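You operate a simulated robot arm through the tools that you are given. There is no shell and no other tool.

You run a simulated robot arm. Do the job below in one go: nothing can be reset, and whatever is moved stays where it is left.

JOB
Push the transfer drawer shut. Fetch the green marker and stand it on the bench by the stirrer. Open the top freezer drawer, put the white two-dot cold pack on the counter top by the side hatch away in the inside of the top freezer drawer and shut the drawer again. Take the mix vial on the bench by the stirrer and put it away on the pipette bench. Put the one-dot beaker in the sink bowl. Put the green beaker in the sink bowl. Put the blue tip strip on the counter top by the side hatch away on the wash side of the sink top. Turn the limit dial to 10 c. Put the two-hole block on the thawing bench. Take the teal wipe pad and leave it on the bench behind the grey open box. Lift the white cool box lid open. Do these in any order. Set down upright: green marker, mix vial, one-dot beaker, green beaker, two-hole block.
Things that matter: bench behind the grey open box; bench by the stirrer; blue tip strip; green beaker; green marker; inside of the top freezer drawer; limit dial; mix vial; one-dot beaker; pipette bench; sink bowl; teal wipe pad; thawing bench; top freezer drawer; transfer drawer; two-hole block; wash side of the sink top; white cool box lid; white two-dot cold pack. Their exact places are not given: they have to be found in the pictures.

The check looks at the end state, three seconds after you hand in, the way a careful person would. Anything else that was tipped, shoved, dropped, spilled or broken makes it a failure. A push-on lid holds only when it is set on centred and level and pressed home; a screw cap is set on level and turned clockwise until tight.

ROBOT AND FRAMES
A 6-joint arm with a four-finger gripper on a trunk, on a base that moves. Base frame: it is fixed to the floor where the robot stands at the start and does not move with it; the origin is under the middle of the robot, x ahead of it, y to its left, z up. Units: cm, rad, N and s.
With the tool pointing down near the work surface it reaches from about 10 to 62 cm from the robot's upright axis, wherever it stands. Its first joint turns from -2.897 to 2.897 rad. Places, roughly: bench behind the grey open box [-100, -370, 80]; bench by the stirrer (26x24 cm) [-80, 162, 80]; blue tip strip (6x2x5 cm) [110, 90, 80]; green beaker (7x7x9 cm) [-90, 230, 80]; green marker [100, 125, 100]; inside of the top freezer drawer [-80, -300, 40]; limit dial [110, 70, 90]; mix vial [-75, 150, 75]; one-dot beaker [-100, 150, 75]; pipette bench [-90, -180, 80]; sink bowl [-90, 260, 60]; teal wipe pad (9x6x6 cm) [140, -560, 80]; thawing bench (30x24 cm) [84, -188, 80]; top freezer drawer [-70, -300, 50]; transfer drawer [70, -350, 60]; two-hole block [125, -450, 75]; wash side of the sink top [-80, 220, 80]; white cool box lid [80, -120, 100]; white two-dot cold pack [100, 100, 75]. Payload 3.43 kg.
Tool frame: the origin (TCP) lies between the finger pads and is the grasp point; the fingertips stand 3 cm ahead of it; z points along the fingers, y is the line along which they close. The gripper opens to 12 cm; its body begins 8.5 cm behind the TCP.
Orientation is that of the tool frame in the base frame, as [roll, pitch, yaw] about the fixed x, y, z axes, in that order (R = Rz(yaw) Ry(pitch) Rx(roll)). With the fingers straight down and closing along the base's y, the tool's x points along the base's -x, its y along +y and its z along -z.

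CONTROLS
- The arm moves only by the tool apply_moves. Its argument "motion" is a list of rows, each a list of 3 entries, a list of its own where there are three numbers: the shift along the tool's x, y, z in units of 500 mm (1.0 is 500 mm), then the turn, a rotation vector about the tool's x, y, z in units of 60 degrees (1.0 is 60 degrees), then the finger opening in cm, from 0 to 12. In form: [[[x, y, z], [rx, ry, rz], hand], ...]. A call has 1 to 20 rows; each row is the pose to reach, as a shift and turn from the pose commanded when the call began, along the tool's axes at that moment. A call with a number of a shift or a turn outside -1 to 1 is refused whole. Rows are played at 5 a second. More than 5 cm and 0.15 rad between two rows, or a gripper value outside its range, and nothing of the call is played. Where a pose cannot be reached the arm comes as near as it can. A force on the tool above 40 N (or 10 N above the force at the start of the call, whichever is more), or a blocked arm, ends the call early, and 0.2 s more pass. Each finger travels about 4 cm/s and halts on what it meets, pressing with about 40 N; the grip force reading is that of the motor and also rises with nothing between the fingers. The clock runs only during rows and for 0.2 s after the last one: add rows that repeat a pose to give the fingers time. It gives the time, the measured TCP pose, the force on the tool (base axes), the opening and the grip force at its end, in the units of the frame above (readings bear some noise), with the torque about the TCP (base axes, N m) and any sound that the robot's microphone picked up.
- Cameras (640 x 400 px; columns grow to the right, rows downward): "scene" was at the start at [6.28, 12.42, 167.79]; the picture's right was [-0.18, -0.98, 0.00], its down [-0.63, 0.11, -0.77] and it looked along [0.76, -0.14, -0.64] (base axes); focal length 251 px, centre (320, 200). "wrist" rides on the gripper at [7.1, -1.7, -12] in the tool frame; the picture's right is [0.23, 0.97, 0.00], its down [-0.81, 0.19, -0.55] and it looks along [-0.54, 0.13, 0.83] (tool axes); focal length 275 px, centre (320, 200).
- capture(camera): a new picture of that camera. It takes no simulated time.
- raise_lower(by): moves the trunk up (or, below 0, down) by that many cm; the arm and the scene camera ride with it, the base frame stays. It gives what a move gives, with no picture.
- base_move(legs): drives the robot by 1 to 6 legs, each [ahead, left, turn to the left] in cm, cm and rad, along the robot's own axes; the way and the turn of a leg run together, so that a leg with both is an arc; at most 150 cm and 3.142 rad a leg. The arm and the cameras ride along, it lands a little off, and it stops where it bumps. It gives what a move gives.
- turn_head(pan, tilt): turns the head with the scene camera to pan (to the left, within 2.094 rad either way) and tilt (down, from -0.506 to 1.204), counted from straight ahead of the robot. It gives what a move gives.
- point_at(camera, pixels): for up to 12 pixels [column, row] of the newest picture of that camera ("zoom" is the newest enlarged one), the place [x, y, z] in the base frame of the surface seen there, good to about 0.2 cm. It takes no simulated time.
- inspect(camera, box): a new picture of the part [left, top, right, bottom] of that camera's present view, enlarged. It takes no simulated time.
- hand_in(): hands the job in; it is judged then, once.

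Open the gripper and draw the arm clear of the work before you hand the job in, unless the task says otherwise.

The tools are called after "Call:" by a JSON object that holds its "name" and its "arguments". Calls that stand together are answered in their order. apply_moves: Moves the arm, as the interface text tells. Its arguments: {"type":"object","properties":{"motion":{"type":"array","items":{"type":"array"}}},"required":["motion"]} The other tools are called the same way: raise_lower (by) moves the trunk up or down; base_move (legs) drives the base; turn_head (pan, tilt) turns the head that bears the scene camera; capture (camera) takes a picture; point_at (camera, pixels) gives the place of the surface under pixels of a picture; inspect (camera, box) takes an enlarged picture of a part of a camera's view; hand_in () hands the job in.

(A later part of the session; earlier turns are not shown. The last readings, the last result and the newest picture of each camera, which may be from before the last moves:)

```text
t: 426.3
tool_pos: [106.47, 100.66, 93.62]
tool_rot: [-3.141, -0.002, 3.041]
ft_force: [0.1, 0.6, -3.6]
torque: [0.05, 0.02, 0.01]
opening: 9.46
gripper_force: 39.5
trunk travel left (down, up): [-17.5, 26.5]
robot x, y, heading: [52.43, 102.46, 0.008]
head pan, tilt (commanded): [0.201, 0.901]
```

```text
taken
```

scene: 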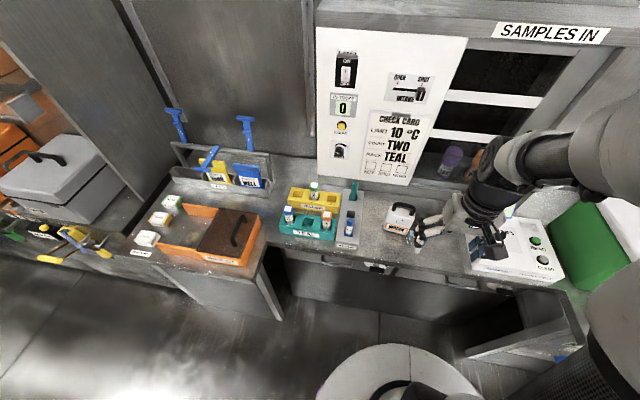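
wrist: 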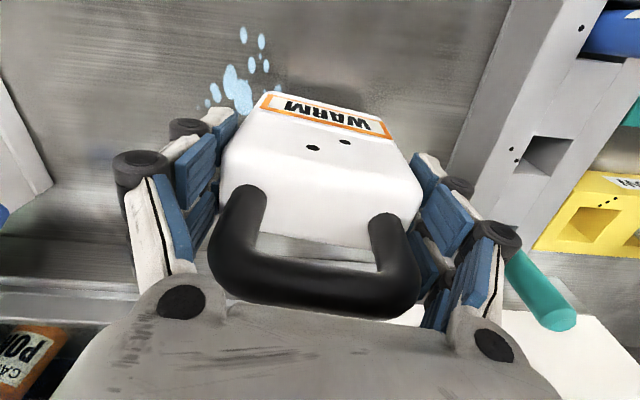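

Held (≈4 N). I lift, retract, turn around and drive to the pipette bench to park the pack briefly.

Call:
{"name": "apply_moves", "arguments": {"motion": [[[0, 0, -0.08], [0, 0, 0], 6.5], [[0, 0, -0.17], [0, 0, 0], 6.5], [[0, 0, -0.26], [0, 0, 0], 6.5], [[0.03, 0, -0.34], [0, 0, 0], 6.5], [[0.1, 0, -0.4], [0, 0, 0], 6.5], [[0.18, 0, -0.44], [0, 0, 0], 6.5], [[0.26, 0, -0.44], [0, 0, 0], 6.5], [[0.34, 0, -0.44], [0, 0, 0], 6.5], [[0.4, 0, -0.44], [0, 0, 0], 6.5]]}}

Call:
{"name": "base_move", "arguments": {"legs": [[-50, 0, 0], [0, 0, 3.14], [0, 149, 0], [0, 149, 0]]}}

Call:
{"name": "turn_head", "arguments": {"pan": 0.3, "tilt": 0.8}}

Call:
{"name": "capture", "arguments": {"camera": "scene"}}

Call:
{"name": "capture", "arguments": {"camera": "wrist"}}

```text
t: 428.3
tool_pos: [86.51, 102.71, 115.56]
tool_rot: [3.141, 0.002, 3.04]
ft_force: [-0.1, -0.4, -3.5]
torque: [0.0, -0.01, 0.02]
opening: 9.44
gripper_force: 39.5
trunk travel left (down, up): [-17.5, 26.5]
robot x, y, heading: [53.1, 102.76, 0.014]
head pan, tilt (commanded): [0.201, 0.901]
```

```text
t: 452.6
tool_pos: [-18.47, -196.23, 115.51]
tool_rot: [3.141, -0.001, -0.063]
ft_force: [0.3, -0.1, -3.9]
torque: [0.03, -0.03, -0.02]
opening: 9.46
gripper_force: 39.8
trunk travel left (down, up): [-17.5, 26.5]
robot x, y, heading: [14.98, -195.15, -3.092]
head pan, tilt (commanded): [0.201, 0.901]
```

```text
t: 453.3
tool_pos: [-18.45, -196.17, 115.47]
tool_rot: [3.141, 0.0, -0.062]
ft_force: [-0.4, -0.5, -4.0]
torque: [0.01, 0.0, -0.01]
opening: 9.46
gripper_force: 39.9
trunk travel left (down, up): [-17.5, 26.5]
robot x, y, heading: [15.99, -194.99, -3.094]
head pan, tilt (commanded): [0.3, 0.799]
```

```text
taken
```

scene: 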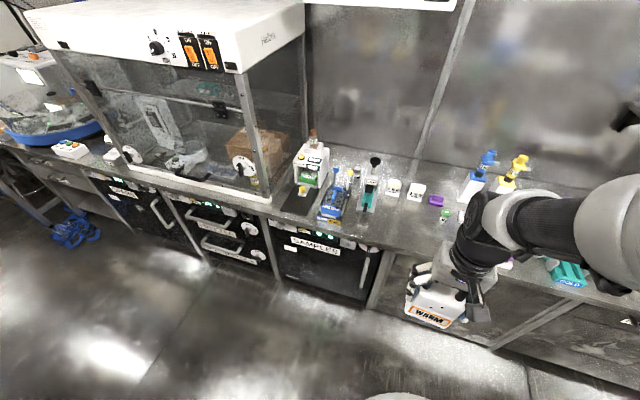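

```text
taken
```

wrist: 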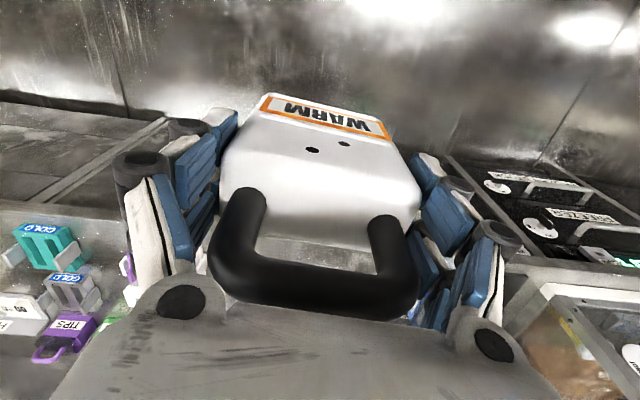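

I measure the free bench area in front of the CAP press and the timers for parking.

Call:
{"name": "point_at", "arguments": {"camera": "scene", "pixels": [[395, 215], [410, 225], [385, 230], [365, 210], [392, 195], [345, 225], [445, 215], [400, 240], [425, 220], [370, 225]]}}

Call:
{"name": "inspect", "arguments": {"camera": "scene", "box": [300, 140, 480, 260]}}

```text
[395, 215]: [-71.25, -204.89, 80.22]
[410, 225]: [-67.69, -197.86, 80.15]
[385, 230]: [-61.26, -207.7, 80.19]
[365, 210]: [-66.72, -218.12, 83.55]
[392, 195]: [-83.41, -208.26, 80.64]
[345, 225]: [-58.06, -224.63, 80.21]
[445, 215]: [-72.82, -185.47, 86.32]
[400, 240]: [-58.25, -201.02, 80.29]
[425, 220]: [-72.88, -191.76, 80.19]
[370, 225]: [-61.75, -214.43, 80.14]
```

```text
3.33 times, centred on (390, 200) of scene
```

zoom: 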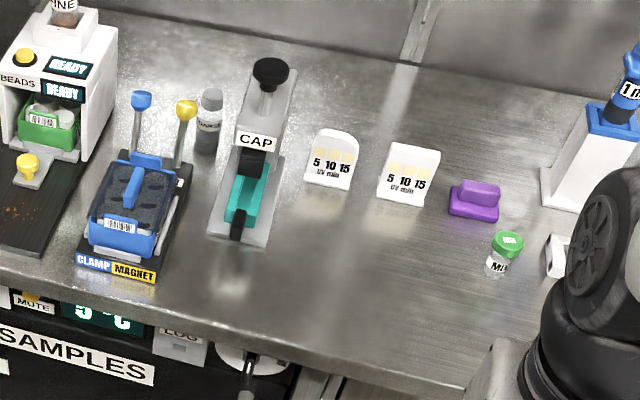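

I drive up to the bench to park the pack at about (-68,-202).

Call:
{"name": "base_move", "arguments": {"legs": [[34, 0, -0.02]]}}

Call:
{"name": "capture", "arguments": {"camera": "scene"}}

```text
t: 455.5
tool_pos: [-52.43, -196.42, 115.39]
tool_rot: [3.14, 0.001, -0.087]
ft_force: [-0.7, 0.0, -4.2]
torque: [-0.02, -0.05, 0.01]
opening: 9.46
gripper_force: 40.0
trunk travel left (down, up): [-17.5, 26.5]
robot x, y, heading: [-18.4, -196.3, -3.119]
head pan, tilt (commanded): [0.3, 0.799]
```

```text
taken
```

scene: 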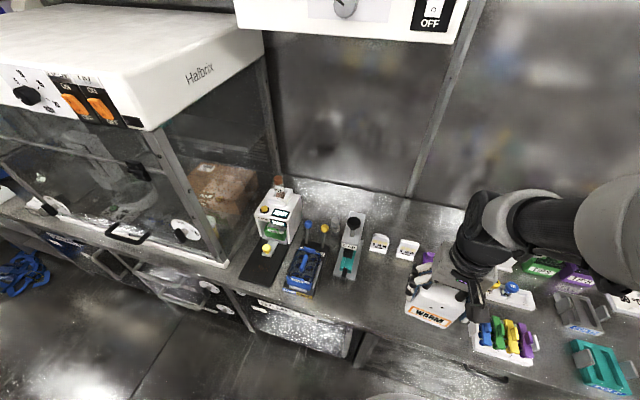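

I carry the pack to (-67.5,-202.5) and lower it.

Call:
{"name": "apply_moves", "arguments": {"motion": [[[-0.07, 0.036, 0], [0, 0, 0], 6.5], [[-0.14, 0.072, 0], [0, 0, 0], 6.5], [[-0.21, 0.108, 0.02], [0, 0, 0], 6.5], [[-0.27, 0.138, 0.07], [0, 0, 0], 6.5], [[-0.29, 0.1478, 0.15], [0, 0, 0], 6.5], [[-0.29, 0.1478, 0.24], [0, 0, 0], 6.5], [[-0.29, 0.1478, 0.33], [0, 0, 0], 6.5], [[-0.29, 0.1478, 0.41], [0, 0, 0], 6.5], [[-0.29, 0.1478, 0.46], [0, 0, 0], 6.5], [[-0.29, 0.1478, 0.485], [0, 0, 0], 6.5], [[-0.29, 0.1478, 0.495], [0, 0, 0], 6.5], [[-0.29, 0.1478, 0.502], [0, 0, 0], 6.5], [[-0.29, 0.1478, 0.502], [0, 0, 0], 6.5]]}}

Call:
{"name": "apply_moves", "arguments": {"motion": [[[0, 0, 0.003], [0, 0, 0], 6.5], [[0, 0, 0.006], [0, 0, 0], 6.5], [[0, 0, 0.008], [0, 0, 0], 6.5], [[0, 0, 0.008], [0, 0, 0], 6.5]]}}

```text
t: 458.3
tool_pos: [-67.44, -202.57, 90.35]
tool_rot: [-3.141, 0.001, -0.088]
ft_force: [0.3, -0.2, -2.8]
torque: [0.03, 0.02, 0.0]
opening: 9.44
gripper_force: 40.0
trunk travel left (down, up): [-17.5, 26.5]
robot x, y, heading: [-18.54, -196.49, -3.116]
head pan, tilt (commanded): [0.3, 0.799]
```

```text
t: 459.3
tool_pos: [-67.35, -202.68, 90.04]
tool_rot: [3.141, 0.001, -0.086]
ft_force: [-0.1, 0.1, -3.4]
torque: [0.02, 0.01, 0.03]
opening: 9.46
gripper_force: 39.8
trunk travel left (down, up): [-17.5, 26.5]
robot x, y, heading: [-18.49, -196.43, -3.115]
head pan, tilt (commanded): [0.3, 0.799]
```

A little further down until it rests.

Call:
{"name": "apply_moves", "arguments": {"motion": [[[0, 0, 0.003], [0, 0, 0], 6.5], [[0, 0, 0.005], [0, 0, 0], 6.5], [[0, 0, 0.007], [0, 0, 0], 6.5], [[0, 0, 0.007], [0, 0, 0], 6.5]]}}

```text
t: 460.3
tool_pos: [-67.36, -202.6, 89.76]
tool_rot: [3.141, 0.0, -0.087]
ft_force: [-0.2, -0.4, -1.7]
torque: [-0.02, 0.0, 0.02]
opening: 9.47
gripper_force: 39.9
trunk travel left (down, up): [-17.5, 26.5]
robot x, y, heading: [-18.55, -196.35, -3.116]
head pan, tilt (commanded): [0.3, 0.799]
```

Call:
{"name": "apply_moves", "arguments": {"motion": [[[0, 0, 0.002], [0, 0, 0], 6.5], [[0, 0, 0.004], [0, 0, 0], 6.5], [[0, 0, 0.004], [0, 0, 0], 6.5]]}}

```text
t: 461.1
tool_pos: [-67.36, -202.51, 89.76]
tool_rot: [3.14, 0.003, -0.087]
ft_force: [1.9, -2.0, 22.6]
torque: [0.06, -0.65, -0.04]
opening: 9.48
gripper_force: 39.6
trunk travel left (down, up): [-17.5, 26.5]
robot x, y, heading: [-18.59, -196.16, -3.116]
head pan, tilt (commanded): [0.3, 0.799]
```

The pack rests on the bench. I ease off, open and rise straight up.

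Call:
{"name": "apply_moves", "arguments": {"motion": [[[0, 0, -0.003], [0, 0, 0], 6.5], [[0, 0, -0.003], [0, 0, 0], 10], [[0, 0, -0.003], [0, 0, 0], 11], [[0, 0, -0.003], [0, 0, 0], 11], [[0, 0, -0.003], [0, 0, 0], 11], [[0, 0, -0.05], [0, 0, 0], 11], [[0, 0, -0.13], [0, 0, 0], 11], [[0, 0, -0.22], [0, 0, 0], 11], [[0, 0, -0.31], [0, 0, 0], 11], [[0.04, 0, -0.39], [0, 0, 0], 10], [[0.12, 0, -0.44], [0, 0, 0], 8], [[0.2, 0, -0.48], [0, 0, 0], 6], [[0.28, 0, -0.5], [0, 0, 0], 6]]}}

Call:
{"name": "capture", "arguments": {"camera": "scene"}}

```text
t: 463.9
tool_pos: [-53.27, -203.87, 114.37]
tool_rot: [-3.141, -0.001, -0.088]
ft_force: [-0.3, 0.2, 0.1]
torque: [0.0, 0.03, 0.02]
opening: 5.98
gripper_force: 0.1
trunk travel left (down, up): [-17.5, 26.5]
robot x, y, heading: [-17.98, -196.46, -3.116]
head pan, tilt (commanded): [0.3, 0.799]
```

```text
taken
```

scene: 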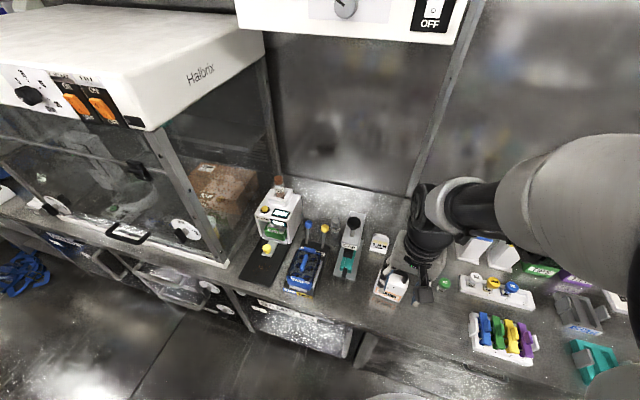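

The pack is parked upright. Now I drive to the freezer, lower the trunk and bring the hand horizontal again as before.

Call:
{"name": "base_move", "arguments": {"legs": [[-27, 0, 0], [0, 112, 0]]}}

Call:
{"name": "raise_lower", "arguments": {"by": -17}}

Call:
{"name": "apply_moves", "arguments": {"motion": [[[-0.09, 0, 0], [0, 0, -0.04], 6], [[-0.18, 0, 0], [0, 0, -0.083], 6], [[-0.27, 0, 0], [0, 0, -0.083], 6], [[-0.27, 0, 0], [0, 0, -0.083], 6]]}}

```text
t: 471.1
tool_pos: [-23.06, -315.06, 114.45]
tool_rot: [-3.14, -0.001, -0.075]
ft_force: [0.0, -0.1, -0.3]
torque: [0.01, -0.01, -0.04]
opening: 5.99
gripper_force: 0.0
trunk travel left (down, up): [-17.5, 26.5]
robot x, y, heading: [11.73, -306.86, -3.108]
head pan, tilt (commanded): [0.3, 0.799]
```

```text
t: 473.1
tool_pos: [-23.04, -315.07, 97.38]
tool_rot: [3.141, 0.0, -0.077]
ft_force: [0.4, -0.8, 0.4]
torque: [-0.02, 0.0, 0.01]
opening: 5.96
gripper_force: 0.0
trunk travel left (down, up): [-0.5, 43.5]
robot x, y, heading: [11.49, -307.33, -3.107]
head pan, tilt (commanded): [0.3, 0.799]
```

```text
t: 474.1
tool_pos: [-36.45, -313.97, 97.4]
tool_rot: [3.141, 0.001, 0.012]
ft_force: [0.3, 0.7, 0.0]
torque: [-0.02, -0.06, 0.01]
opening: 5.97
gripper_force: 0.1
trunk travel left (down, up): [-0.5, 43.5]
robot x, y, heading: [11.91, -307.25, -3.104]
head pan, tilt (commanded): [0.3, 0.799]
```

Now the two half-turns to the horizontal pose.

Call:
{"name": "apply_moves", "arguments": {"motion": [[[0, 0, 0], [-0.072, -0.072, 0.072], 6], [[0, 0, 0], [-0.144, -0.144, 0.144], 6], [[0, 0, 0], [-0.216, -0.216, 0.216], 6], [[0, 0, 0], [-0.289, -0.289, 0.289], 6], [[0, 0, 0], [-0.361, -0.361, 0.361], 6], [[0, 0, 0], [-0.433, -0.433, 0.433], 6], [[0, 0, 0], [-0.505, -0.505, 0.505], 6], [[0, 0, 0], [-0.577, -0.577, 0.577], 6]]}}

Call:
{"name": "apply_moves", "arguments": {"motion": [[[0, 0, 0], [-0.072, -0.072, 0.072], 6], [[0, 0, 0], [-0.144, -0.144, 0.144], 6], [[0, 0, 0], [-0.216, -0.216, 0.216], 6], [[0, 0, 0], [-0.289, -0.289, 0.289], 6], [[0, 0, 0], [-0.361, -0.361, 0.361], 6], [[0, 0, 0], [-0.433, -0.433, 0.433], 6], [[0, 0, 0], [-0.505, -0.505, 0.505], 6], [[0, 0, 0], [-0.577, -0.577, 0.577], 6], [[0, 0, 0], [-0.577, -0.577, 0.577], 6]]}}

Call:
{"name": "apply_moves", "arguments": {"motion": [[[0, -0.08, 0], [0, 0, 0], 6], [[0, -0.16, 0], [0, 0, 0], 6], [[0, -0.24, 0], [0, 0, 0], 6], [[0, -0.32, 0], [0, 0, 0], 6], [[0, -0.4, 0], [0, 0, 0], 6]]}}

```text
t: 475.9
tool_pos: [-36.47, -313.96, 97.46]
tool_rot: [2.359, 0.34, -0.774]
ft_force: [-1.2, -0.3, -0.3]
torque: [0.01, 0.02, -0.01]
opening: 5.99
gripper_force: 0.2
trunk travel left (down, up): [-0.5, 43.5]
robot x, y, heading: [11.67, -306.86, -3.105]
head pan, tilt (commanded): [0.3, 0.799]
```

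```text
t: 477.9
tool_pos: [-36.86, -302.97, 93.37]
tool_rot: [1.567, 0.001, -1.547]
ft_force: [0.3, 0.0, 0.3]
torque: [-0.04, 0.0, -0.05]
opening: 5.99
gripper_force: 0.0
out of reach, approached as far as the arm can: row 2, 3, 4, 5, 6, 7, 8, 9
trunk travel left (down, up): [-0.5, 43.5]
robot x, y, heading: [12.2, -307.33, -3.108]
head pan, tilt (commanded): [0.3, 0.799]
```

```text
t: 479.1
tool_pos: [-39.41, -301.95, 73.11]
tool_rot: [1.573, 0.002, -1.556]
ft_force: [1.0, 0.0, 0.6]
torque: [-0.01, -0.01, 0.01]
opening: 5.97
gripper_force: 0.0
out of reach, approached as far as the arm can: row 1, 2, 3, 4, 5
trunk travel left (down, up): [-0.5, 43.5]
robot x, y, heading: [11.67, -307.06, -3.106]
head pan, tilt (commanded): [0.3, 0.799]
```

The hand is horizontal at (-39.4,-302,73). I go down to the handle's height.

Call:
{"name": "apply_moves", "arguments": {"motion": [[[0, -0.08, 0], [0, 0, 0], 6], [[0, -0.16, 0], [0, 0, 0], 6], [[0, -0.24, 0], [0, 0, 0], 6], [[0, -0.3, 0], [0, 0, 0], 6], [[0, -0.322, 0], [0, 0, 0], 6]]}}

Call:
{"name": "capture", "arguments": {"camera": "wrist"}}

Call:
{"name": "point_at", "arguments": {"camera": "wrist", "pixels": [[318, 60], [308, 110], [298, 160], [290, 200], [320, 140], [310, 140]]}}

```text
t: 480.2
tool_pos: [-39.29, -301.7, 57.1]
tool_rot: [1.571, 0.002, -1.553]
ft_force: [0.3, 0.1, -0.7]
torque: [-0.01, -0.01, 0.01]
opening: 6.01
gripper_force: 0.0
trunk travel left (down, up): [-0.5, 43.5]
robot x, y, heading: [11.97, -307.29, -3.109]
head pan, tilt (commanded): [0.3, 0.799]
```

```text
taken
```

wrist: 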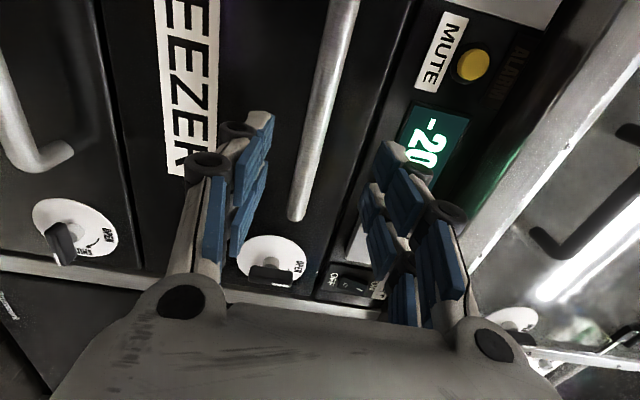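

```text
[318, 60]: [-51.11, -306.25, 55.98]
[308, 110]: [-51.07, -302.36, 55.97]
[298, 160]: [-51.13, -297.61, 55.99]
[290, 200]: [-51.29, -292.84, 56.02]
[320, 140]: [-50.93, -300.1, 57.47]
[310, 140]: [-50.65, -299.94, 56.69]
```

The freezer is back at −20 °C and the bar is level with the hand. I drive 11.5 cm ahead and close on the bar.

Call:
{"name": "base_move", "arguments": {"legs": [[11.5, 0, 0]]}}

Call:
{"name": "apply_moves", "arguments": {"motion": [[[0, -0.004, 0], [0, 0, 0], 4], [[0, -0.004, 0], [0, 0, 0], 2], [[0, -0.004, 0], [0, 0, 0], 0.5], [[0, -0.004, 0], [0, 0, 0], 0.5], [[0, -0.004, 0], [0, 0, 0], 0.5]]}}

Call:
{"name": "capture", "arguments": {"camera": "wrist"}}

```text
t: 481.5
tool_pos: [-50.57, -302.12, 57.14]
tool_rot: [1.571, 0.003, -1.556]
ft_force: [0.1, 0.5, 0.6]
torque: [0.0, 0.01, -0.02]
opening: 6.01
gripper_force: 0.1
trunk travel left (down, up): [-0.5, 43.5]
robot x, y, heading: [0.32, -307.5, -3.109]
head pan, tilt (commanded): [0.3, 0.799]
```

```text
t: 482.7
tool_pos: [-50.63, -302.04, 56.88]
tool_rot: [1.578, 0.001, -1.556]
ft_force: [-2.6, 0.3, -8.9]
torque: [-0.07, -0.11, -0.04]
opening: 2.11
gripper_force: 42.8
trunk travel left (down, up): [-0.5, 43.5]
robot x, y, heading: [0.2, -307.43, -3.108]
head pan, tilt (commanded): [0.3, 0.799]
```

```text
taken
```

wrist: 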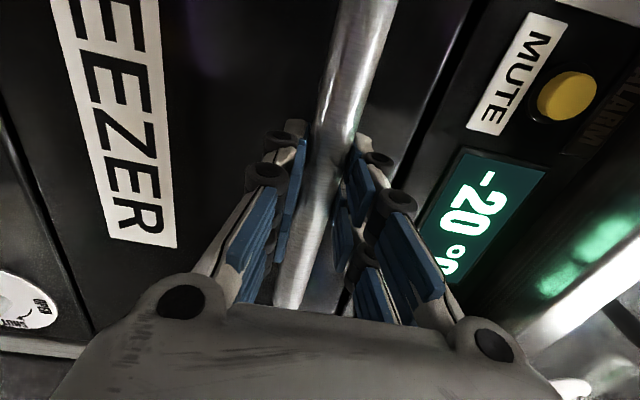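

Gripped. I pull the drawer open 27 cm along its own direction, then release and draw back.

Call:
{"name": "base_move", "arguments": {"legs": [[-27, 0, 0]]}}

Call:
{"name": "apply_moves", "arguments": {"motion": [[[0, 0, 0], [0, 0, 0], 3], [[0, 0, 0], [0, 0, 0], 5], [[0, 0, 0], [0, 0, 0], 6], [[0, 0, -0.05], [0, 0, 0], 6], [[0, 0, -0.12], [0, 0, 0], 6], [[0, 0.08, -0.12], [0, 0, 0], 6], [[0, 0.17, -0.12], [0, 0, 0], 6], [[0, 0.26, -0.12], [0, 0, 0], 6], [[0, 0.35, -0.12], [0, 0, 0], 6], [[0, 0.44, -0.12], [0, 0, 0], 6], [[0, 0.53, -0.12], [0, 0, 0], 6]]}}

Call:
{"name": "capture", "arguments": {"camera": "scene"}}

```text
t: 484.6
tool_pos: [-23.9, -301.31, 56.87]
tool_rot: [1.58, 0.001, -1.553]
ft_force: [-3.1, -9.0, -15.2]
torque: [-0.17, -0.23, -0.35]
opening: 2.1
gripper_force: 45.0
trunk travel left (down, up): [-0.5, 43.5]
robot x, y, heading: [27.38, -306.92, -3.107]
head pan, tilt (commanded): [0.3, 0.799]
```

```text
t: 487.0
tool_pos: [-20.59, -297.95, 83.92]
tool_rot: [1.589, 0.001, -1.542]
ft_force: [-0.5, 0.6, -0.5]
torque: [0.05, -0.01, -0.04]
opening: 5.99
gripper_force: 0.1
out of reach, approached as far as the arm can: row 4, 5, 6, 7, 8, 9, 10, 11
trunk travel left (down, up): [-0.5, 43.5]
robot x, y, heading: [27.64, -306.66, -3.109]
head pan, tilt (commanded): [0.3, 0.799]
```

```text
taken
```

scene: 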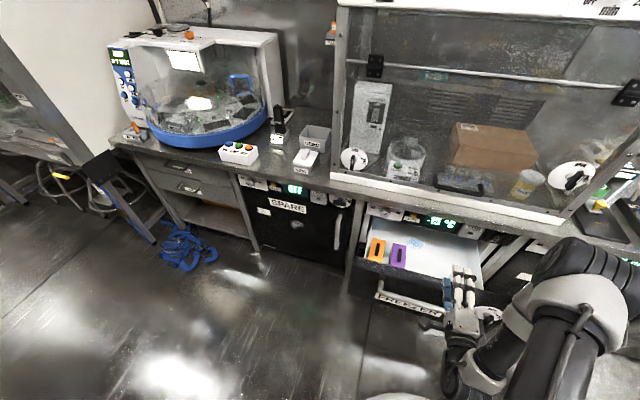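

The drawer is open. I turn the hand back down in two halves.

Call:
{"name": "apply_moves", "arguments": {"motion": [[[0, 0.03, 0], [0.072, 0.072, -0.072], 8], [[0, 0.06, 0], [0.144, 0.144, -0.144], 10], [[0, 0.1, 0], [0.216, 0.216, -0.216], 11], [[0, 0.14, 0], [0.289, 0.289, -0.289], 11], [[0, 0.18, 0], [0.361, 0.361, -0.361], 11], [[0, 0.22, 0], [0.433, 0.433, -0.433], 11], [[0, 0.26, 0], [0.505, 0.505, -0.505], 11], [[0, 0.26, 0], [0.577, 0.577, -0.577], 11]]}}

Call:
{"name": "apply_moves", "arguments": {"motion": [[[0, 0, 0], [0.072, 0.072, -0.072], 11], [[0, 0, 0], [0.144, 0.144, -0.144], 11], [[0, 0, 0], [0.216, 0.216, -0.216], 11], [[0, 0, 0], [0.289, 0.289, -0.289], 11], [[0, 0, 0], [0.361, 0.361, -0.361], 11], [[0, 0, 0], [0.433, 0.433, -0.433], 11], [[0, 0, 0], [0.505, 0.505, -0.505], 11], [[0, 0, 0], [0.577, 0.577, -0.577], 11]]}}

Call:
{"name": "raise_lower", "arguments": {"by": 17}}

```text
t: 488.8
tool_pos: [-20.78, -298.01, 97.2]
tool_rot: [2.365, 0.337, -0.765]
ft_force: [0.7, 0.2, -0.2]
torque: [0.01, -0.01, 0.0]
opening: 11.01
gripper_force: 0.0
trunk travel left (down, up): [-0.5, 43.5]
robot x, y, heading: [27.06, -306.66, -3.106]
head pan, tilt (commanded): [0.3, 0.799]
```

```text
t: 490.6
tool_pos: [-20.62, -298.12, 97.1]
tool_rot: [-3.14, -0.006, 0.02]
ft_force: [0.1, 0.9, 0.1]
torque: [-0.01, -0.01, -0.02]
opening: 11.01
gripper_force: 0.0
trunk travel left (down, up): [-0.5, 43.5]
robot x, y, heading: [27.38, -306.74, -3.109]
head pan, tilt (commanded): [0.3, 0.799]
```

```text
t: 492.5
tool_pos: [-20.62, -298.06, 114.13]
tool_rot: [3.141, -0.005, 0.016]
ft_force: [-0.8, 1.1, -0.3]
torque: [0.0, 0.01, -0.05]
opening: 10.99
gripper_force: 0.0
trunk travel left (down, up): [-17.5, 26.5]
robot x, y, heading: [26.99, -306.73, -3.106]
head pan, tilt (commanded): [0.3, 0.799]
```

I drive diagonally so that the hand comes above the parked pack.

Call:
{"name": "base_move", "arguments": {"legs": [[43.5, -97.2, 0]]}}

Call:
{"name": "capture", "arguments": {"camera": "wrist"}}

Call:
{"name": "point_at", "arguments": {"camera": "wrist", "pixels": [[320, 120], [300, 120], [340, 120], [320, 100], [320, 140], [320, 160]]}}

```text
t: 498.0
tool_pos: [-67.84, -202.48, 114.12]
tool_rot: [3.14, -0.005, 0.025]
ft_force: [-0.5, 0.1, 0.2]
torque: [0.01, 0.02, -0.04]
opening: 10.97
gripper_force: 0.1
trunk travel left (down, up): [-17.5, 26.5]
robot x, y, heading: [-20.23, -210.79, -3.101]
head pan, tilt (commanded): [0.3, 0.799]
```

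```text
taken
```

wrist: 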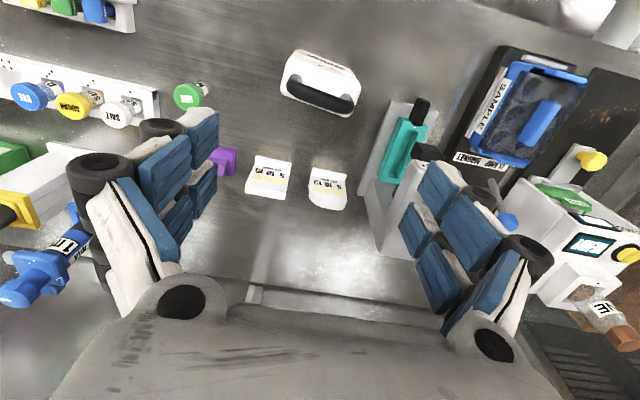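

```text
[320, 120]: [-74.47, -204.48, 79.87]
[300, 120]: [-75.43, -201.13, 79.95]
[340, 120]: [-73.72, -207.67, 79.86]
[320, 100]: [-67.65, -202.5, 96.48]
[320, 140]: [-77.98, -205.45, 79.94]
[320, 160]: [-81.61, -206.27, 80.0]
```

The pack's handle is right under the hand. I align by 6°, descend and grip the body.

Call:
{"name": "apply_moves", "arguments": {"motion": [[[0, 0, 0.08], [0, 0, 0.06], 11], [[0.003, 0, 0.17], [0, 0, 0.107], 11], [[0.003, 0, 0.26], [0, 0, 0.107], 11], [[0.003, 0, 0.35], [0, 0, 0.107], 11], [[0.003, 0, 0.43], [0, 0, 0.107], 11], [[0.003, 0, 0.47], [0, 0, 0.107], 11], [[0.003, 0, 0.484], [0, 0, 0.107], 11], [[0.003, 0, 0.484], [0, 0, 0.107], 9.5], [[0.003, 0, 0.484], [0, 0, 0.107], 8], [[0.003, 0, 0.484], [0, 0, 0.107], 7], [[0.003, 0, 0.484], [0, 0, 0.107], 7], [[0.003, 0, 0.484], [0, 0, 0.107], 7]]}}

Call:
{"name": "capture", "arguments": {"camera": "wrist"}}

```text
t: 500.6
tool_pos: [-67.52, -202.43, 89.88]
tool_rot: [3.141, -0.008, -0.084]
ft_force: [-0.4, -0.6, 0.6]
torque: [-0.1, 0.0, 0.02]
opening: 9.48
gripper_force: 40.0
trunk travel left (down, up): [-17.5, 26.5]
robot x, y, heading: [-19.86, -210.18, -3.099]
head pan, tilt (commanded): [0.3, 0.799]
```

```text
taken
```

wrist: 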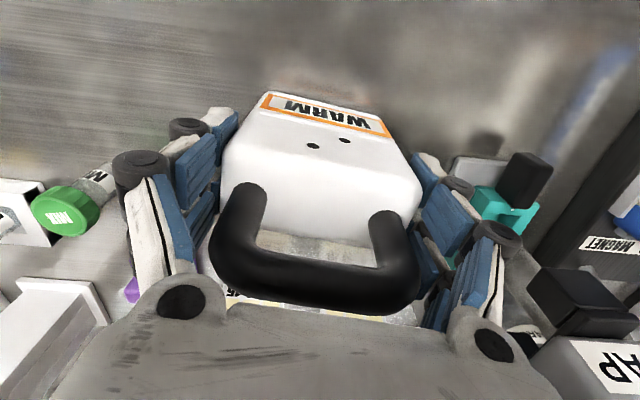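

Gripped. I lift, retract a bit, back away and strafe to the open drawer.

Call:
{"name": "apply_moves", "arguments": {"motion": [[[0, 0, -0.04], [0, 0, 0], 7], [[0, 0, -0.12], [0, 0, 0], 7], [[0, 0, -0.21], [0, 0, 0], 7], [[0, 0, -0.3], [0, 0, 0], 7], [[0, 0, -0.39], [0, 0, 0], 7], [[0.03, 0, -0.47], [0, 0, 0], 7], [[0.09, 0, -0.5], [0, 0, 0], 7], [[0.16, 0, -0.5], [0, 0, 0], 7]]}}

Call:
{"name": "base_move", "arguments": {"legs": [[-19.5, 0, 0], [0, 94, 0]]}}

Call:
{"name": "raise_lower", "arguments": {"by": -17}}

Call:
{"name": "capture", "arguments": {"camera": "wrist"}}

Call:
{"name": "capture", "arguments": {"camera": "scene"}}

```text
t: 502.4
tool_pos: [-59.63, -203.08, 114.98]
tool_rot: [-3.14, -0.002, -0.086]
ft_force: [0.8, -0.4, -3.4]
torque: [0.01, 0.06, -0.01]
opening: 9.49
gripper_force: 39.9
trunk travel left (down, up): [-17.5, 26.5]
robot x, y, heading: [-19.9, -210.48, -3.095]
head pan, tilt (commanded): [0.3, 0.799]
```

```text
t: 508.4
tool_pos: [-36.39, -295.78, 114.95]
tool_rot: [-3.139, -0.006, -0.083]
ft_force: [-0.2, -0.6, -4.1]
torque: [0.05, -0.06, 0.0]
opening: 9.45
gripper_force: 39.9
trunk travel left (down, up): [-17.5, 26.5]
robot x, y, heading: [3.15, -303.24, -3.095]
head pan, tilt (commanded): [0.3, 0.799]
```

```text
t: 510.4
tool_pos: [-36.41, -295.66, 97.93]
tool_rot: [3.141, -0.005, -0.083]
ft_force: [-0.7, 0.6, -3.6]
torque: [0.02, 0.0, 0.01]
opening: 9.46
gripper_force: 39.7
trunk travel left (down, up): [-0.5, 43.5]
robot x, y, heading: [3.5, -303.07, -3.096]
head pan, tilt (commanded): [0.3, 0.799]
```

```text
taken
```

wrist: 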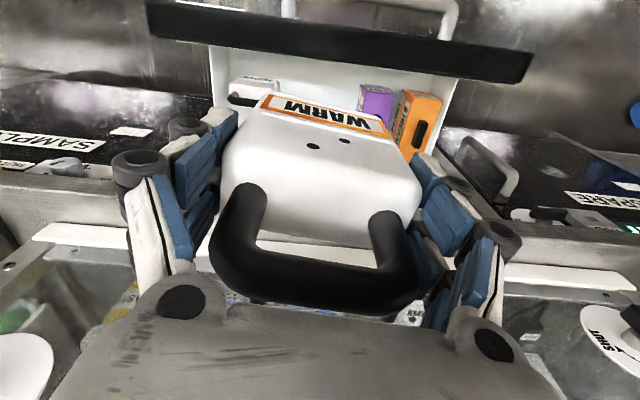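

```text
taken
```

scene: 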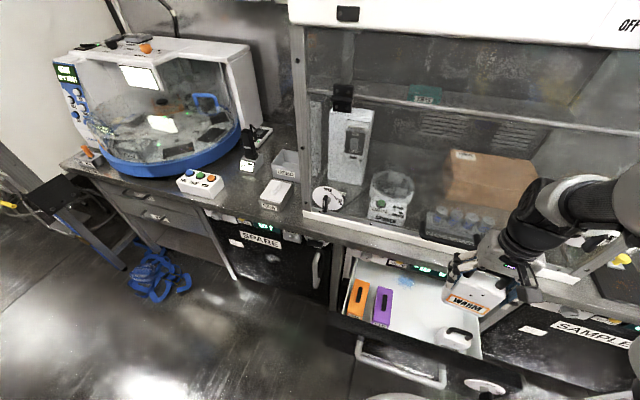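

The open drawer is below: orange and purple packs at left, a white one at front right (455,338). I measure the free space.

Call:
{"name": "point_at", "arguments": {"camera": "scene", "pixels": [[395, 305], [383, 295], [420, 310], [430, 330], [440, 340], [456, 335], [420, 335], [400, 280], [420, 350], [470, 345], [450, 320], [410, 325]]}}

Call:
{"name": "inspect", "arguments": {"camera": "scene", "box": [320, 240, 520, 390]}}

```text
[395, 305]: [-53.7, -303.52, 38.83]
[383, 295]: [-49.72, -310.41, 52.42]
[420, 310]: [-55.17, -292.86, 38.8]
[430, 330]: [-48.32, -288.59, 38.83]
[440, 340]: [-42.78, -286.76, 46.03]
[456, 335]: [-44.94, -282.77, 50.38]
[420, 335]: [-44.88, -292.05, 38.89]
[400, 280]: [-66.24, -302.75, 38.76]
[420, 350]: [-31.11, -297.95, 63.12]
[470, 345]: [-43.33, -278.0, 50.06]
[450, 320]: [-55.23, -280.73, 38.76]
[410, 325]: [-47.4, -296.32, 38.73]
```

```text
2.67 times, centred on (420, 315) of scene
```

zoom: 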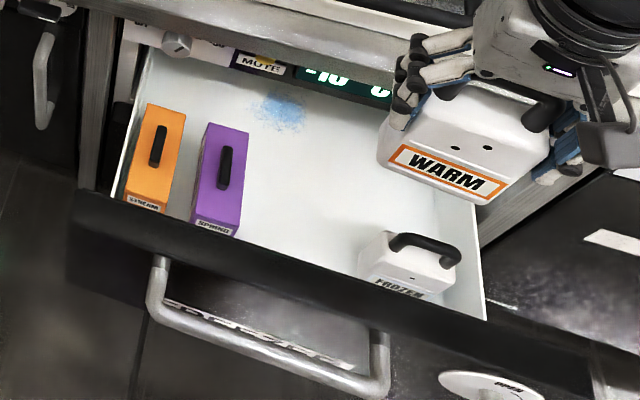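

The free gap between the purple pack (y≈-306) and the white one (y≈-287.5) suits. I lower the pack at (-43,-296.8), aligned with the drawer, to just above the floor.

Call:
{"name": "apply_moves", "arguments": {"motion": [[[-0.05, 0.012, 0.03], [0, 0, -0.04], 7], [[-0.1, 0.024, 0.08], [0, 0, -0.08], 7], [[-0.13, 0.0337, 0.15], [0, 0, -0.107], 7], [[-0.13, 0.0337, 0.24], [0, 0, -0.107], 7], [[-0.13, 0.0337, 0.33], [0, 0, -0.107], 7], [[-0.13, 0.0337, 0.42], [0, 0, -0.107], 7], [[-0.13, 0.0337, 0.51], [0, 0, -0.107], 7], [[-0.13, 0.0337, 0.6], [0, 0, -0.107], 7], [[-0.13, 0.0337, 0.68], [0, 0, -0.107], 7], [[-0.13, 0.0337, 0.76], [0, 0, -0.107], 7], [[-0.13, 0.0337, 0.83], [0, 0, -0.107], 7], [[-0.13, 0.0337, 0.89], [0, 0, -0.107], 7], [[-0.13, 0.0337, 0.93], [0, 0, -0.107], 7], [[-0.13, 0.0337, 0.945], [0, 0, -0.107], 7], [[-0.13, 0.0337, 0.945], [0, 0, -0.107], 7]]}}

Call:
{"name": "capture", "arguments": {"camera": "wrist"}}

Call:
{"name": "capture", "arguments": {"camera": "scene"}}

```text
t: 513.6
tool_pos: [-42.73, -296.94, 50.62]
tool_rot: [3.141, -0.004, 0.028]
ft_force: [0.4, 0.1, -3.5]
torque: [0.0, -0.01, -0.05]
opening: 9.45
gripper_force: 40.3
trunk travel left (down, up): [-0.5, 43.5]
robot x, y, heading: [3.42, -303.44, -3.095]
head pan, tilt (commanded): [0.3, 0.799]
```

```text
taken
```

wrist: 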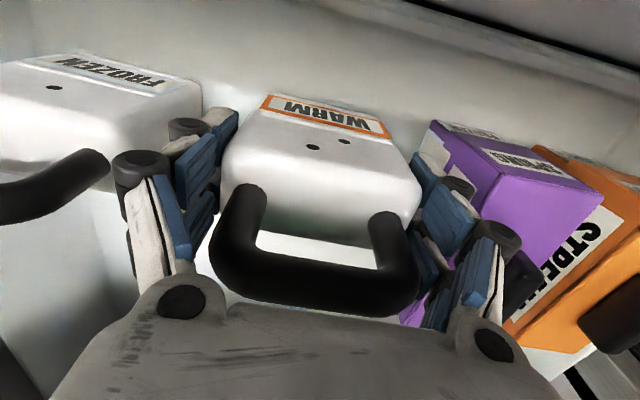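

```text
taken
```

scene: 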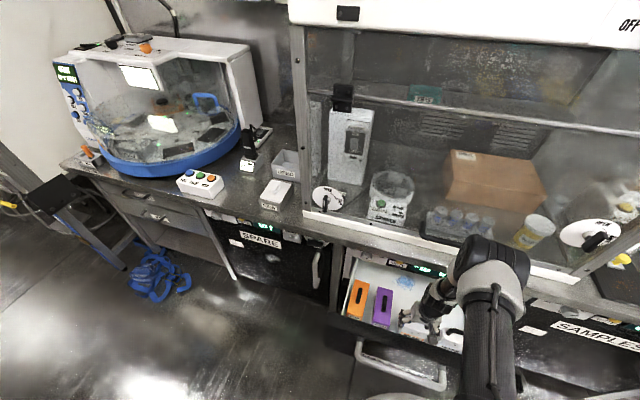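

There is about 2 cm on either side. I lower slowly to contact.

Call:
{"name": "apply_moves", "arguments": {"motion": [[[0, 0, 0.015], [0, 0, 0], 7], [[0, 0, 0.027], [0, 0, 0], 7], [[0, 0, 0.034], [0, 0, 0], 7], [[0, 0, 0.038], [0, 0, 0], 7], [[0, 0, 0.038], [0, 0, 0], 7]]}}

Call:
{"name": "apply_moves", "arguments": {"motion": [[[0, 0, 0.003], [0, 0, 0], 7], [[0, 0, 0.005], [0, 0, 0], 7], [[0, 0, 0.005], [0, 0, 0], 7]]}}

```text
t: 514.8
tool_pos: [-42.68, -296.87, 48.69]
tool_rot: [3.141, -0.007, 0.029]
ft_force: [0.8, -0.1, -3.0]
torque: [-0.01, -0.03, 0.0]
opening: 9.48
gripper_force: 40.1
trunk travel left (down, up): [-0.5, 43.5]
robot x, y, heading: [3.56, -302.96, -3.097]
head pan, tilt (commanded): [0.3, 0.799]
```

```text
t: 515.6
tool_pos: [-42.62, -296.84, 48.55]
tool_rot: [3.141, -0.006, 0.028]
ft_force: [0.9, 0.8, -3.1]
torque: [0.02, -0.03, -0.03]
opening: 9.47
gripper_force: 39.4
trunk travel left (down, up): [-0.5, 43.5]
robot x, y, heading: [3.61, -303.38, -3.098]
head pan, tilt (commanded): [0.3, 0.799]
```

Call:
{"name": "apply_moves", "arguments": {"motion": [[[0, 0, 0.003], [0, 0, 0], 7], [[0, 0, 0.006], [0, 0, 0], 7], [[0, 0, 0.008], [0, 0, 0], 7], [[0, 0, 0.008], [0, 0, 0], 7]]}}

```text
t: 516.6
tool_pos: [-42.88, -296.82, 48.21]
tool_rot: [3.142, -0.001, 0.028]
ft_force: [-1.7, -2.5, 26.9]
torque: [-0.07, 0.09, -0.21]
opening: 9.51
gripper_force: 39.5
trunk travel left (down, up): [-0.5, 43.5]
robot x, y, heading: [3.64, -303.08, -3.102]
head pan, tilt (commanded): [0.3, 0.799]
```

The pack rests on the drawer floor (27 N). I ease off, open slightly and rise straight out.

Call:
{"name": "apply_moves", "arguments": {"motion": [[[0, 0, -0.003], [0, 0, 0], 7], [[0, 0, -0.003], [0, 0, 0], 10], [[0, 0, -0.003], [0, 0, 0], 10.5], [[0, 0, -0.003], [0, 0, 0], 10.5], [[0, 0, -0.003], [0, 0, 0], 10.5], [[0, 0, -0.04], [0, 0, 0], 10.5], [[0, 0, -0.11], [0, 0, 0], 10.5], [[0, 0, -0.2], [0, 0, 0], 10.5], [[0, 0, -0.29], [0, 0, 0], 10.5], [[0, 0, -0.38], [0, 0, 0], 10.5], [[0, 0, -0.47], [0, 0, 0], 10.5], [[0, 0, -0.56], [0, 0, 0], 10.5], [[0, 0, -0.65], [0, 0, 0], 10.5], [[0, 0, -0.74], [0, 0, 0], 9], [[0, 0, -0.83], [0, 0, 0], 7.5], [[0, 0, -0.92], [0, 0, 0], 6]]}}

Call:
{"name": "capture", "arguments": {"camera": "scene"}}

Call:
{"name": "inspect", "arguments": {"camera": "scene", "box": [320, 240, 520, 390]}}

```text
t: 520.0
tool_pos: [-42.81, -296.82, 94.13]
tool_rot: [-3.141, -0.004, 0.028]
ft_force: [-0.5, 0.3, -0.9]
torque: [0.01, -0.01, -0.01]
opening: 6.01
gripper_force: 0.1
trunk travel left (down, up): [-0.5, 43.5]
robot x, y, heading: [3.53, -303.09, -3.102]
head pan, tilt (commanded): [0.3, 0.799]
```

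```text
taken
```

scene: 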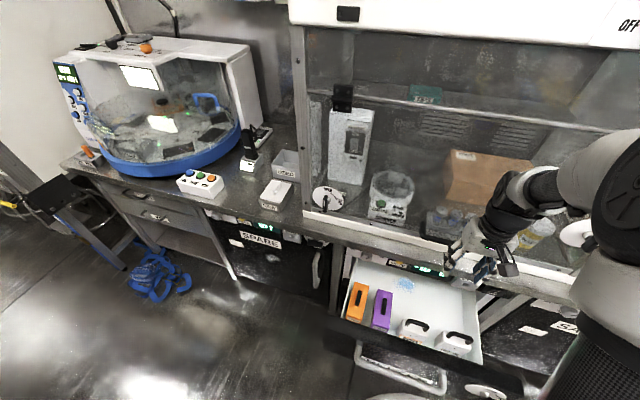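

```text
2.67 times, centred on (420, 315) of scene
```

zoom: 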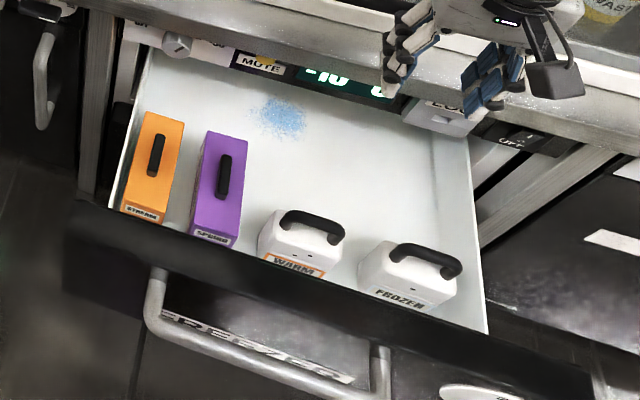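

The pack stands in the drawer beside the others. Now I close: fist, base back, then lower the fist tilted 25° in front of the handle.

Call:
{"name": "base_move", "arguments": {"legs": [[-27, 6, 0]]}}

Call:
{"name": "apply_moves", "arguments": {"motion": [[[0, 0, 0.08], [0, 0, 0], 3], [[0, 0, 0.17], [0, -0.1, 0], 0], [[0, 0, 0.26], [0, -0.2, 0], 0], [[0, 0, 0.35], [0, -0.3, 0], 0], [[0, 0, 0.44], [0, -0.4, 0], 0], [[0, 0, 0.53], [0, -0.417, 0], 0], [[0, 0, 0.62], [0, -0.417, 0], 0], [[0, 0, 0.7], [0, -0.417, 0], 0], [[0, 0, 0.734], [0, -0.417, 0], 0], [[0, 0, 0.734], [0, -0.417, 0], 0]]}}

Call:
{"name": "capture", "arguments": {"camera": "scene"}}

```text
t: 521.9
tool_pos: [-15.93, -301.74, 94.1]
tool_rot: [-3.141, -0.006, 0.03]
ft_force: [0.7, 0.3, 0.0]
torque: [-0.02, 0.02, 0.0]
opening: 6.02
gripper_force: 0.1
trunk travel left (down, up): [-0.5, 43.5]
robot x, y, heading: [30.75, -308.38, -3.097]
head pan, tilt (commanded): [0.3, 0.799]
```

```text
t: 524.1
tool_pos: [-19.63, -304.35, 57.71]
tool_rot: [3.072, 0.408, -0.011]
ft_force: [0.0, 0.2, -0.5]
torque: [0.01, -0.02, 0.01]
opening: 0.0
gripper_force: 33.6
out of reach, approached as far as the arm can: row 4, 5, 6, 7, 8, 9, 10
trunk travel left (down, up): [-0.5, 43.5]
robot x, y, heading: [30.21, -307.79, -3.096]
head pan, tilt (commanded): [0.3, 0.799]
```

```text
taken
```

scene: 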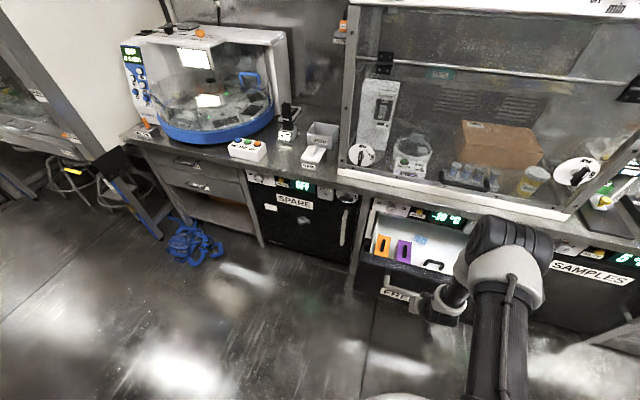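

The fist is in front of the handle. I push by driving ahead.

Call:
{"name": "base_move", "arguments": {"legs": [[12, 0, 0], [13, 0, 0]]}}

Call:
{"name": "capture", "arguments": {"camera": "scene"}}

Call:
{"name": "capture", "arguments": {"camera": "wrist"}}

```text
t: 526.2
tool_pos: [-44.72, -305.48, 57.9]
tool_rot: [3.073, 0.408, -0.013]
ft_force: [-0.5, 0.0, -0.5]
torque: [0.05, -0.03, -0.03]
opening: 0.01
gripper_force: 33.8
trunk travel left (down, up): [-0.5, 43.5]
robot x, y, heading: [5.07, -309.33, -3.1]
head pan, tilt (commanded): [0.3, 0.799]
```

```text
taken
```

scene: 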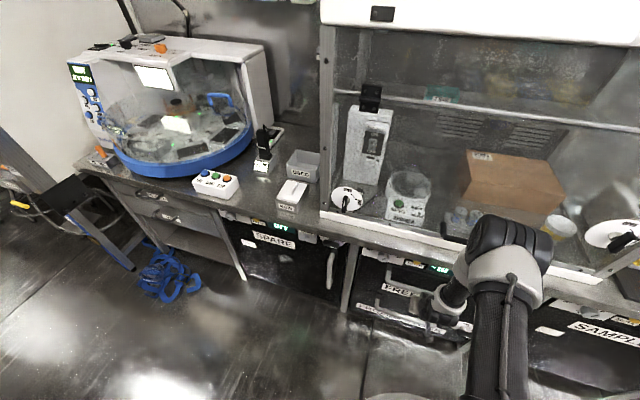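

```text
taken
```

wrist: 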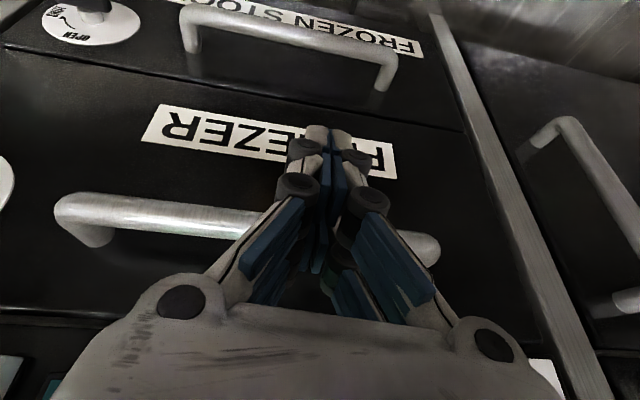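

I check the drawer's face position.

Call:
{"name": "point_at", "arguments": {"camera": "wrist", "pixels": [[120, 150], [420, 200], [150, 210], [100, 100], [300, 60]]}}

Call:
{"name": "base_move", "arguments": {"legs": [[3.2, 0, 0]]}}

Call:
{"name": "capture", "arguments": {"camera": "wrist"}}

Call:
{"name": "point_at", "arguments": {"camera": "wrist", "pixels": [[120, 150], [420, 200], [150, 210], [100, 100], [300, 60]]}}

```text
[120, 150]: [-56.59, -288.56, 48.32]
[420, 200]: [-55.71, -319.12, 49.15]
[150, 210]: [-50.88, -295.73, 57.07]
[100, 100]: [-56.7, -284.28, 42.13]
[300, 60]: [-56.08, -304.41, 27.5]
```

```text
t: 527.1
tool_pos: [-47.6, -305.59, 57.59]
tool_rot: [3.07, 0.402, -0.01]
ft_force: [13.1, -0.6, -14.5]
torque: [0.16, -0.55, 0.19]
opening: 0.03
gripper_force: 33.0
trunk travel left (down, up): [-0.5, 43.5]
robot x, y, heading: [1.9, -309.3, -3.098]
head pan, tilt (commanded): [0.3, 0.799]
```

```text
taken
```

wrist: 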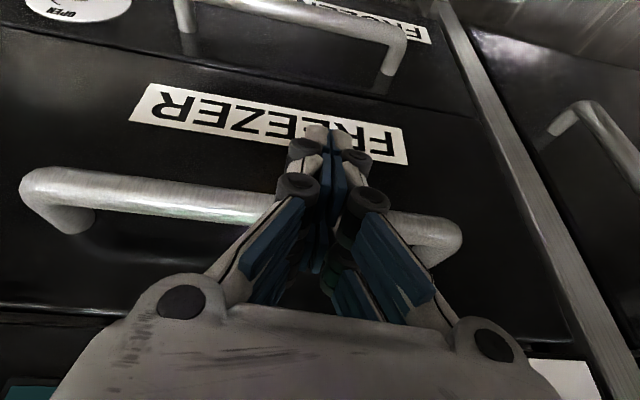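

```text
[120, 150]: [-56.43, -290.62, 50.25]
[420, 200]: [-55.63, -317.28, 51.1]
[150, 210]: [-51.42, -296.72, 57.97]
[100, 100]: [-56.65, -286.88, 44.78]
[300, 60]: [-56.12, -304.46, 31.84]
```

The drawer is fully shut (face at x −56.6…−55.7). I back off, untilt, raise the hand and the trunk.

Call:
{"name": "base_move", "arguments": {"legs": [[-14, 0, 0]]}}

Call:
{"name": "apply_moves", "arguments": {"motion": [[[-0.03, 0, -0.08], [0, 0.1, 0], 0], [[-0.06, 0, -0.16], [0, 0.2, 0], 2], [[-0.09, 0, -0.24], [0, 0.3, 0], 4], [[-0.12, 0, -0.32], [0, 0.4, 0], 6], [[-0.15, 0, -0.4], [0, 0.417, 0], 6], [[-0.18, 0, -0.48], [0, 0.417, 0], 6], [[-0.21, 0, -0.56], [0, 0.417, 0], 6]]}}

Call:
{"name": "raise_lower", "arguments": {"by": 17}}

Call:
{"name": "capture", "arguments": {"camera": "scene"}}

```text
t: 528.4
tool_pos: [-33.81, -305.06, 57.6]
tool_rot: [3.072, 0.401, -0.012]
ft_force: [0.0, 0.2, 0.0]
torque: [-0.03, -0.02, 0.02]
opening: 0.0
gripper_force: 33.9
trunk travel left (down, up): [-0.5, 43.5]
robot x, y, heading: [16.31, -308.65, -3.099]
head pan, tilt (commanded): [0.3, 0.799]
```

```text
t: 530.0
tool_pos: [-32.38, -302.85, 87.43]
tool_rot: [3.075, -0.035, 0.019]
ft_force: [-0.6, 0.2, 0.0]
torque: [-0.02, -0.01, -0.01]
opening: 6.02
gripper_force: 0.2
out of reach, approached as far as the arm can: row 2, 3
trunk travel left (down, up): [-0.5, 43.5]
robot x, y, heading: [16.3, -308.46, -3.094]
head pan, tilt (commanded): [0.3, 0.799]
```

```text
t: 531.9
tool_pos: [-32.36, -302.97, 104.41]
tool_rot: [3.077, -0.036, 0.019]
ft_force: [-0.7, -0.1, 0.2]
torque: [0.01, 0.02, -0.02]
opening: 6.0
gripper_force: 0.1
trunk travel left (down, up): [-17.5, 26.5]
robot x, y, heading: [15.64, -308.29, -3.101]
head pan, tilt (commanded): [0.3, 0.799]
```

```text
taken
```

scene: 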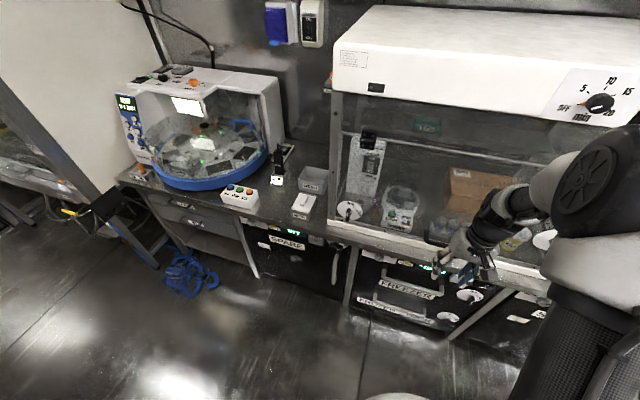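

The freezer is shut. I straighten the hand, then turn around and drive to the teal pad near (140,-558).

Call:
{"name": "apply_moves", "arguments": {"motion": [[[0.04, 0, -0.03], [0.031, -0.017, 0], 6], [[0.08, 0, -0.06], [0.062, -0.034, 0], 6], [[0.16, 0, -0.08], [0.062, -0.034, 0], 6], [[0.24, 0, -0.1], [0.062, -0.034, 0], 6]]}}

Call:
{"name": "base_move", "arguments": {"legs": [[0, 0, 3.13], [0, -110, 0], [0, -105, 0]]}}

Call:
{"name": "turn_head", "arguments": {"pan": 0.2, "tilt": 0.7}}

Call:
{"name": "capture", "arguments": {"camera": "scene"}}

```text
t: 532.9
tool_pos: [-20.56, -302.44, 109.58]
tool_rot: [3.14, 0.003, 0.019]
ft_force: [0.2, 0.4, -1.2]
torque: [-0.01, 0.02, -0.02]
opening: 6.01
gripper_force: 0.1
trunk travel left (down, up): [-17.5, 26.5]
robot x, y, heading: [16.28, -308.64, -3.096]
head pan, tilt (commanded): [0.3, 0.799]
```

```text
t: 550.9
tool_pos: [61.85, -529.77, 109.71]
tool_rot: [3.141, 0.001, -3.127]
ft_force: [-0.4, 0.0, 0.1]
torque: [0.0, 0.0, 0.0]
opening: 5.96
gripper_force: 0.0
trunk travel left (down, up): [-17.5, 26.5]
robot x, y, heading: [25.05, -523.57, 0.036]
head pan, tilt (commanded): [0.3, 0.799]
```

```text
t: 551.5
tool_pos: [61.8, -529.78, 109.81]
tool_rot: [-3.141, 0.0, -3.128]
ft_force: [0.1, 0.0, 0.3]
torque: [-0.01, 0.02, 0.01]
opening: 5.97
gripper_force: 0.1
trunk travel left (down, up): [-17.5, 26.5]
robot x, y, heading: [25.07, -523.16, 0.038]
head pan, tilt (commanded): [0.201, 0.7]
```

```text
taken
```

scene: 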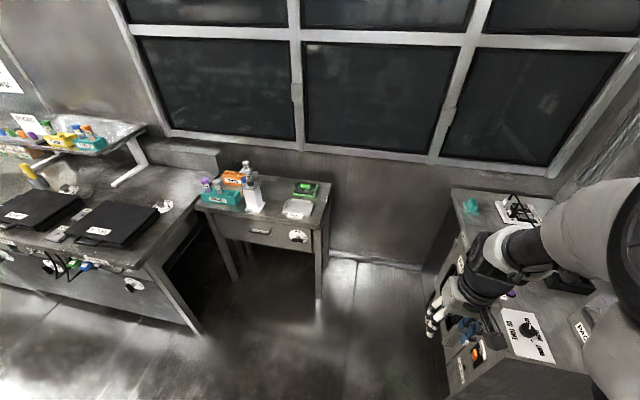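

The pad is at (472,205). I measure it, the bench's corner and edges.

Call:
{"name": "point_at", "arguments": {"camera": "scene", "pixels": [[472, 205], [455, 192], [495, 222], [480, 225], [520, 330], [470, 370], [450, 390], [445, 260], [590, 365], [560, 280], [515, 205], [478, 208]]}}

Call:
{"name": "inspect", "arguments": {"camera": "scene", "box": [430, 170, 600, 390]}}

```text
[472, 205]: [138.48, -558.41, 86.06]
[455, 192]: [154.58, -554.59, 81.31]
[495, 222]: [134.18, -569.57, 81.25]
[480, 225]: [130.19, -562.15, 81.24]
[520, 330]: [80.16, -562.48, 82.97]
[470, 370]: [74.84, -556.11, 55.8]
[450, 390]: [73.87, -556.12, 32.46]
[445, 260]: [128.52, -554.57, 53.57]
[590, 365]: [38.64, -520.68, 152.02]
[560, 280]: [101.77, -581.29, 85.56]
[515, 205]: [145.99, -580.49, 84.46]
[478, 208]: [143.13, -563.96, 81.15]
```

```text
1.82 times, centred on (515, 280) of scene
```

zoom: 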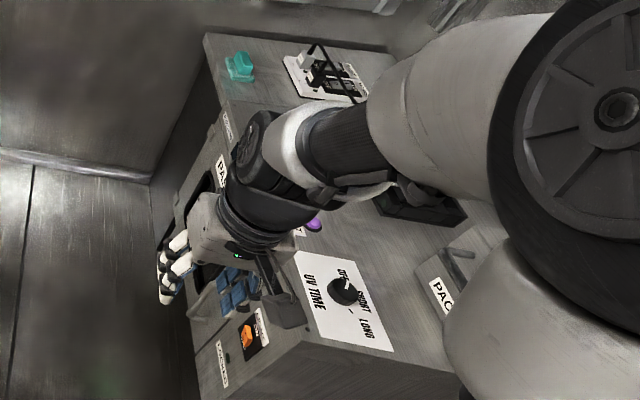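

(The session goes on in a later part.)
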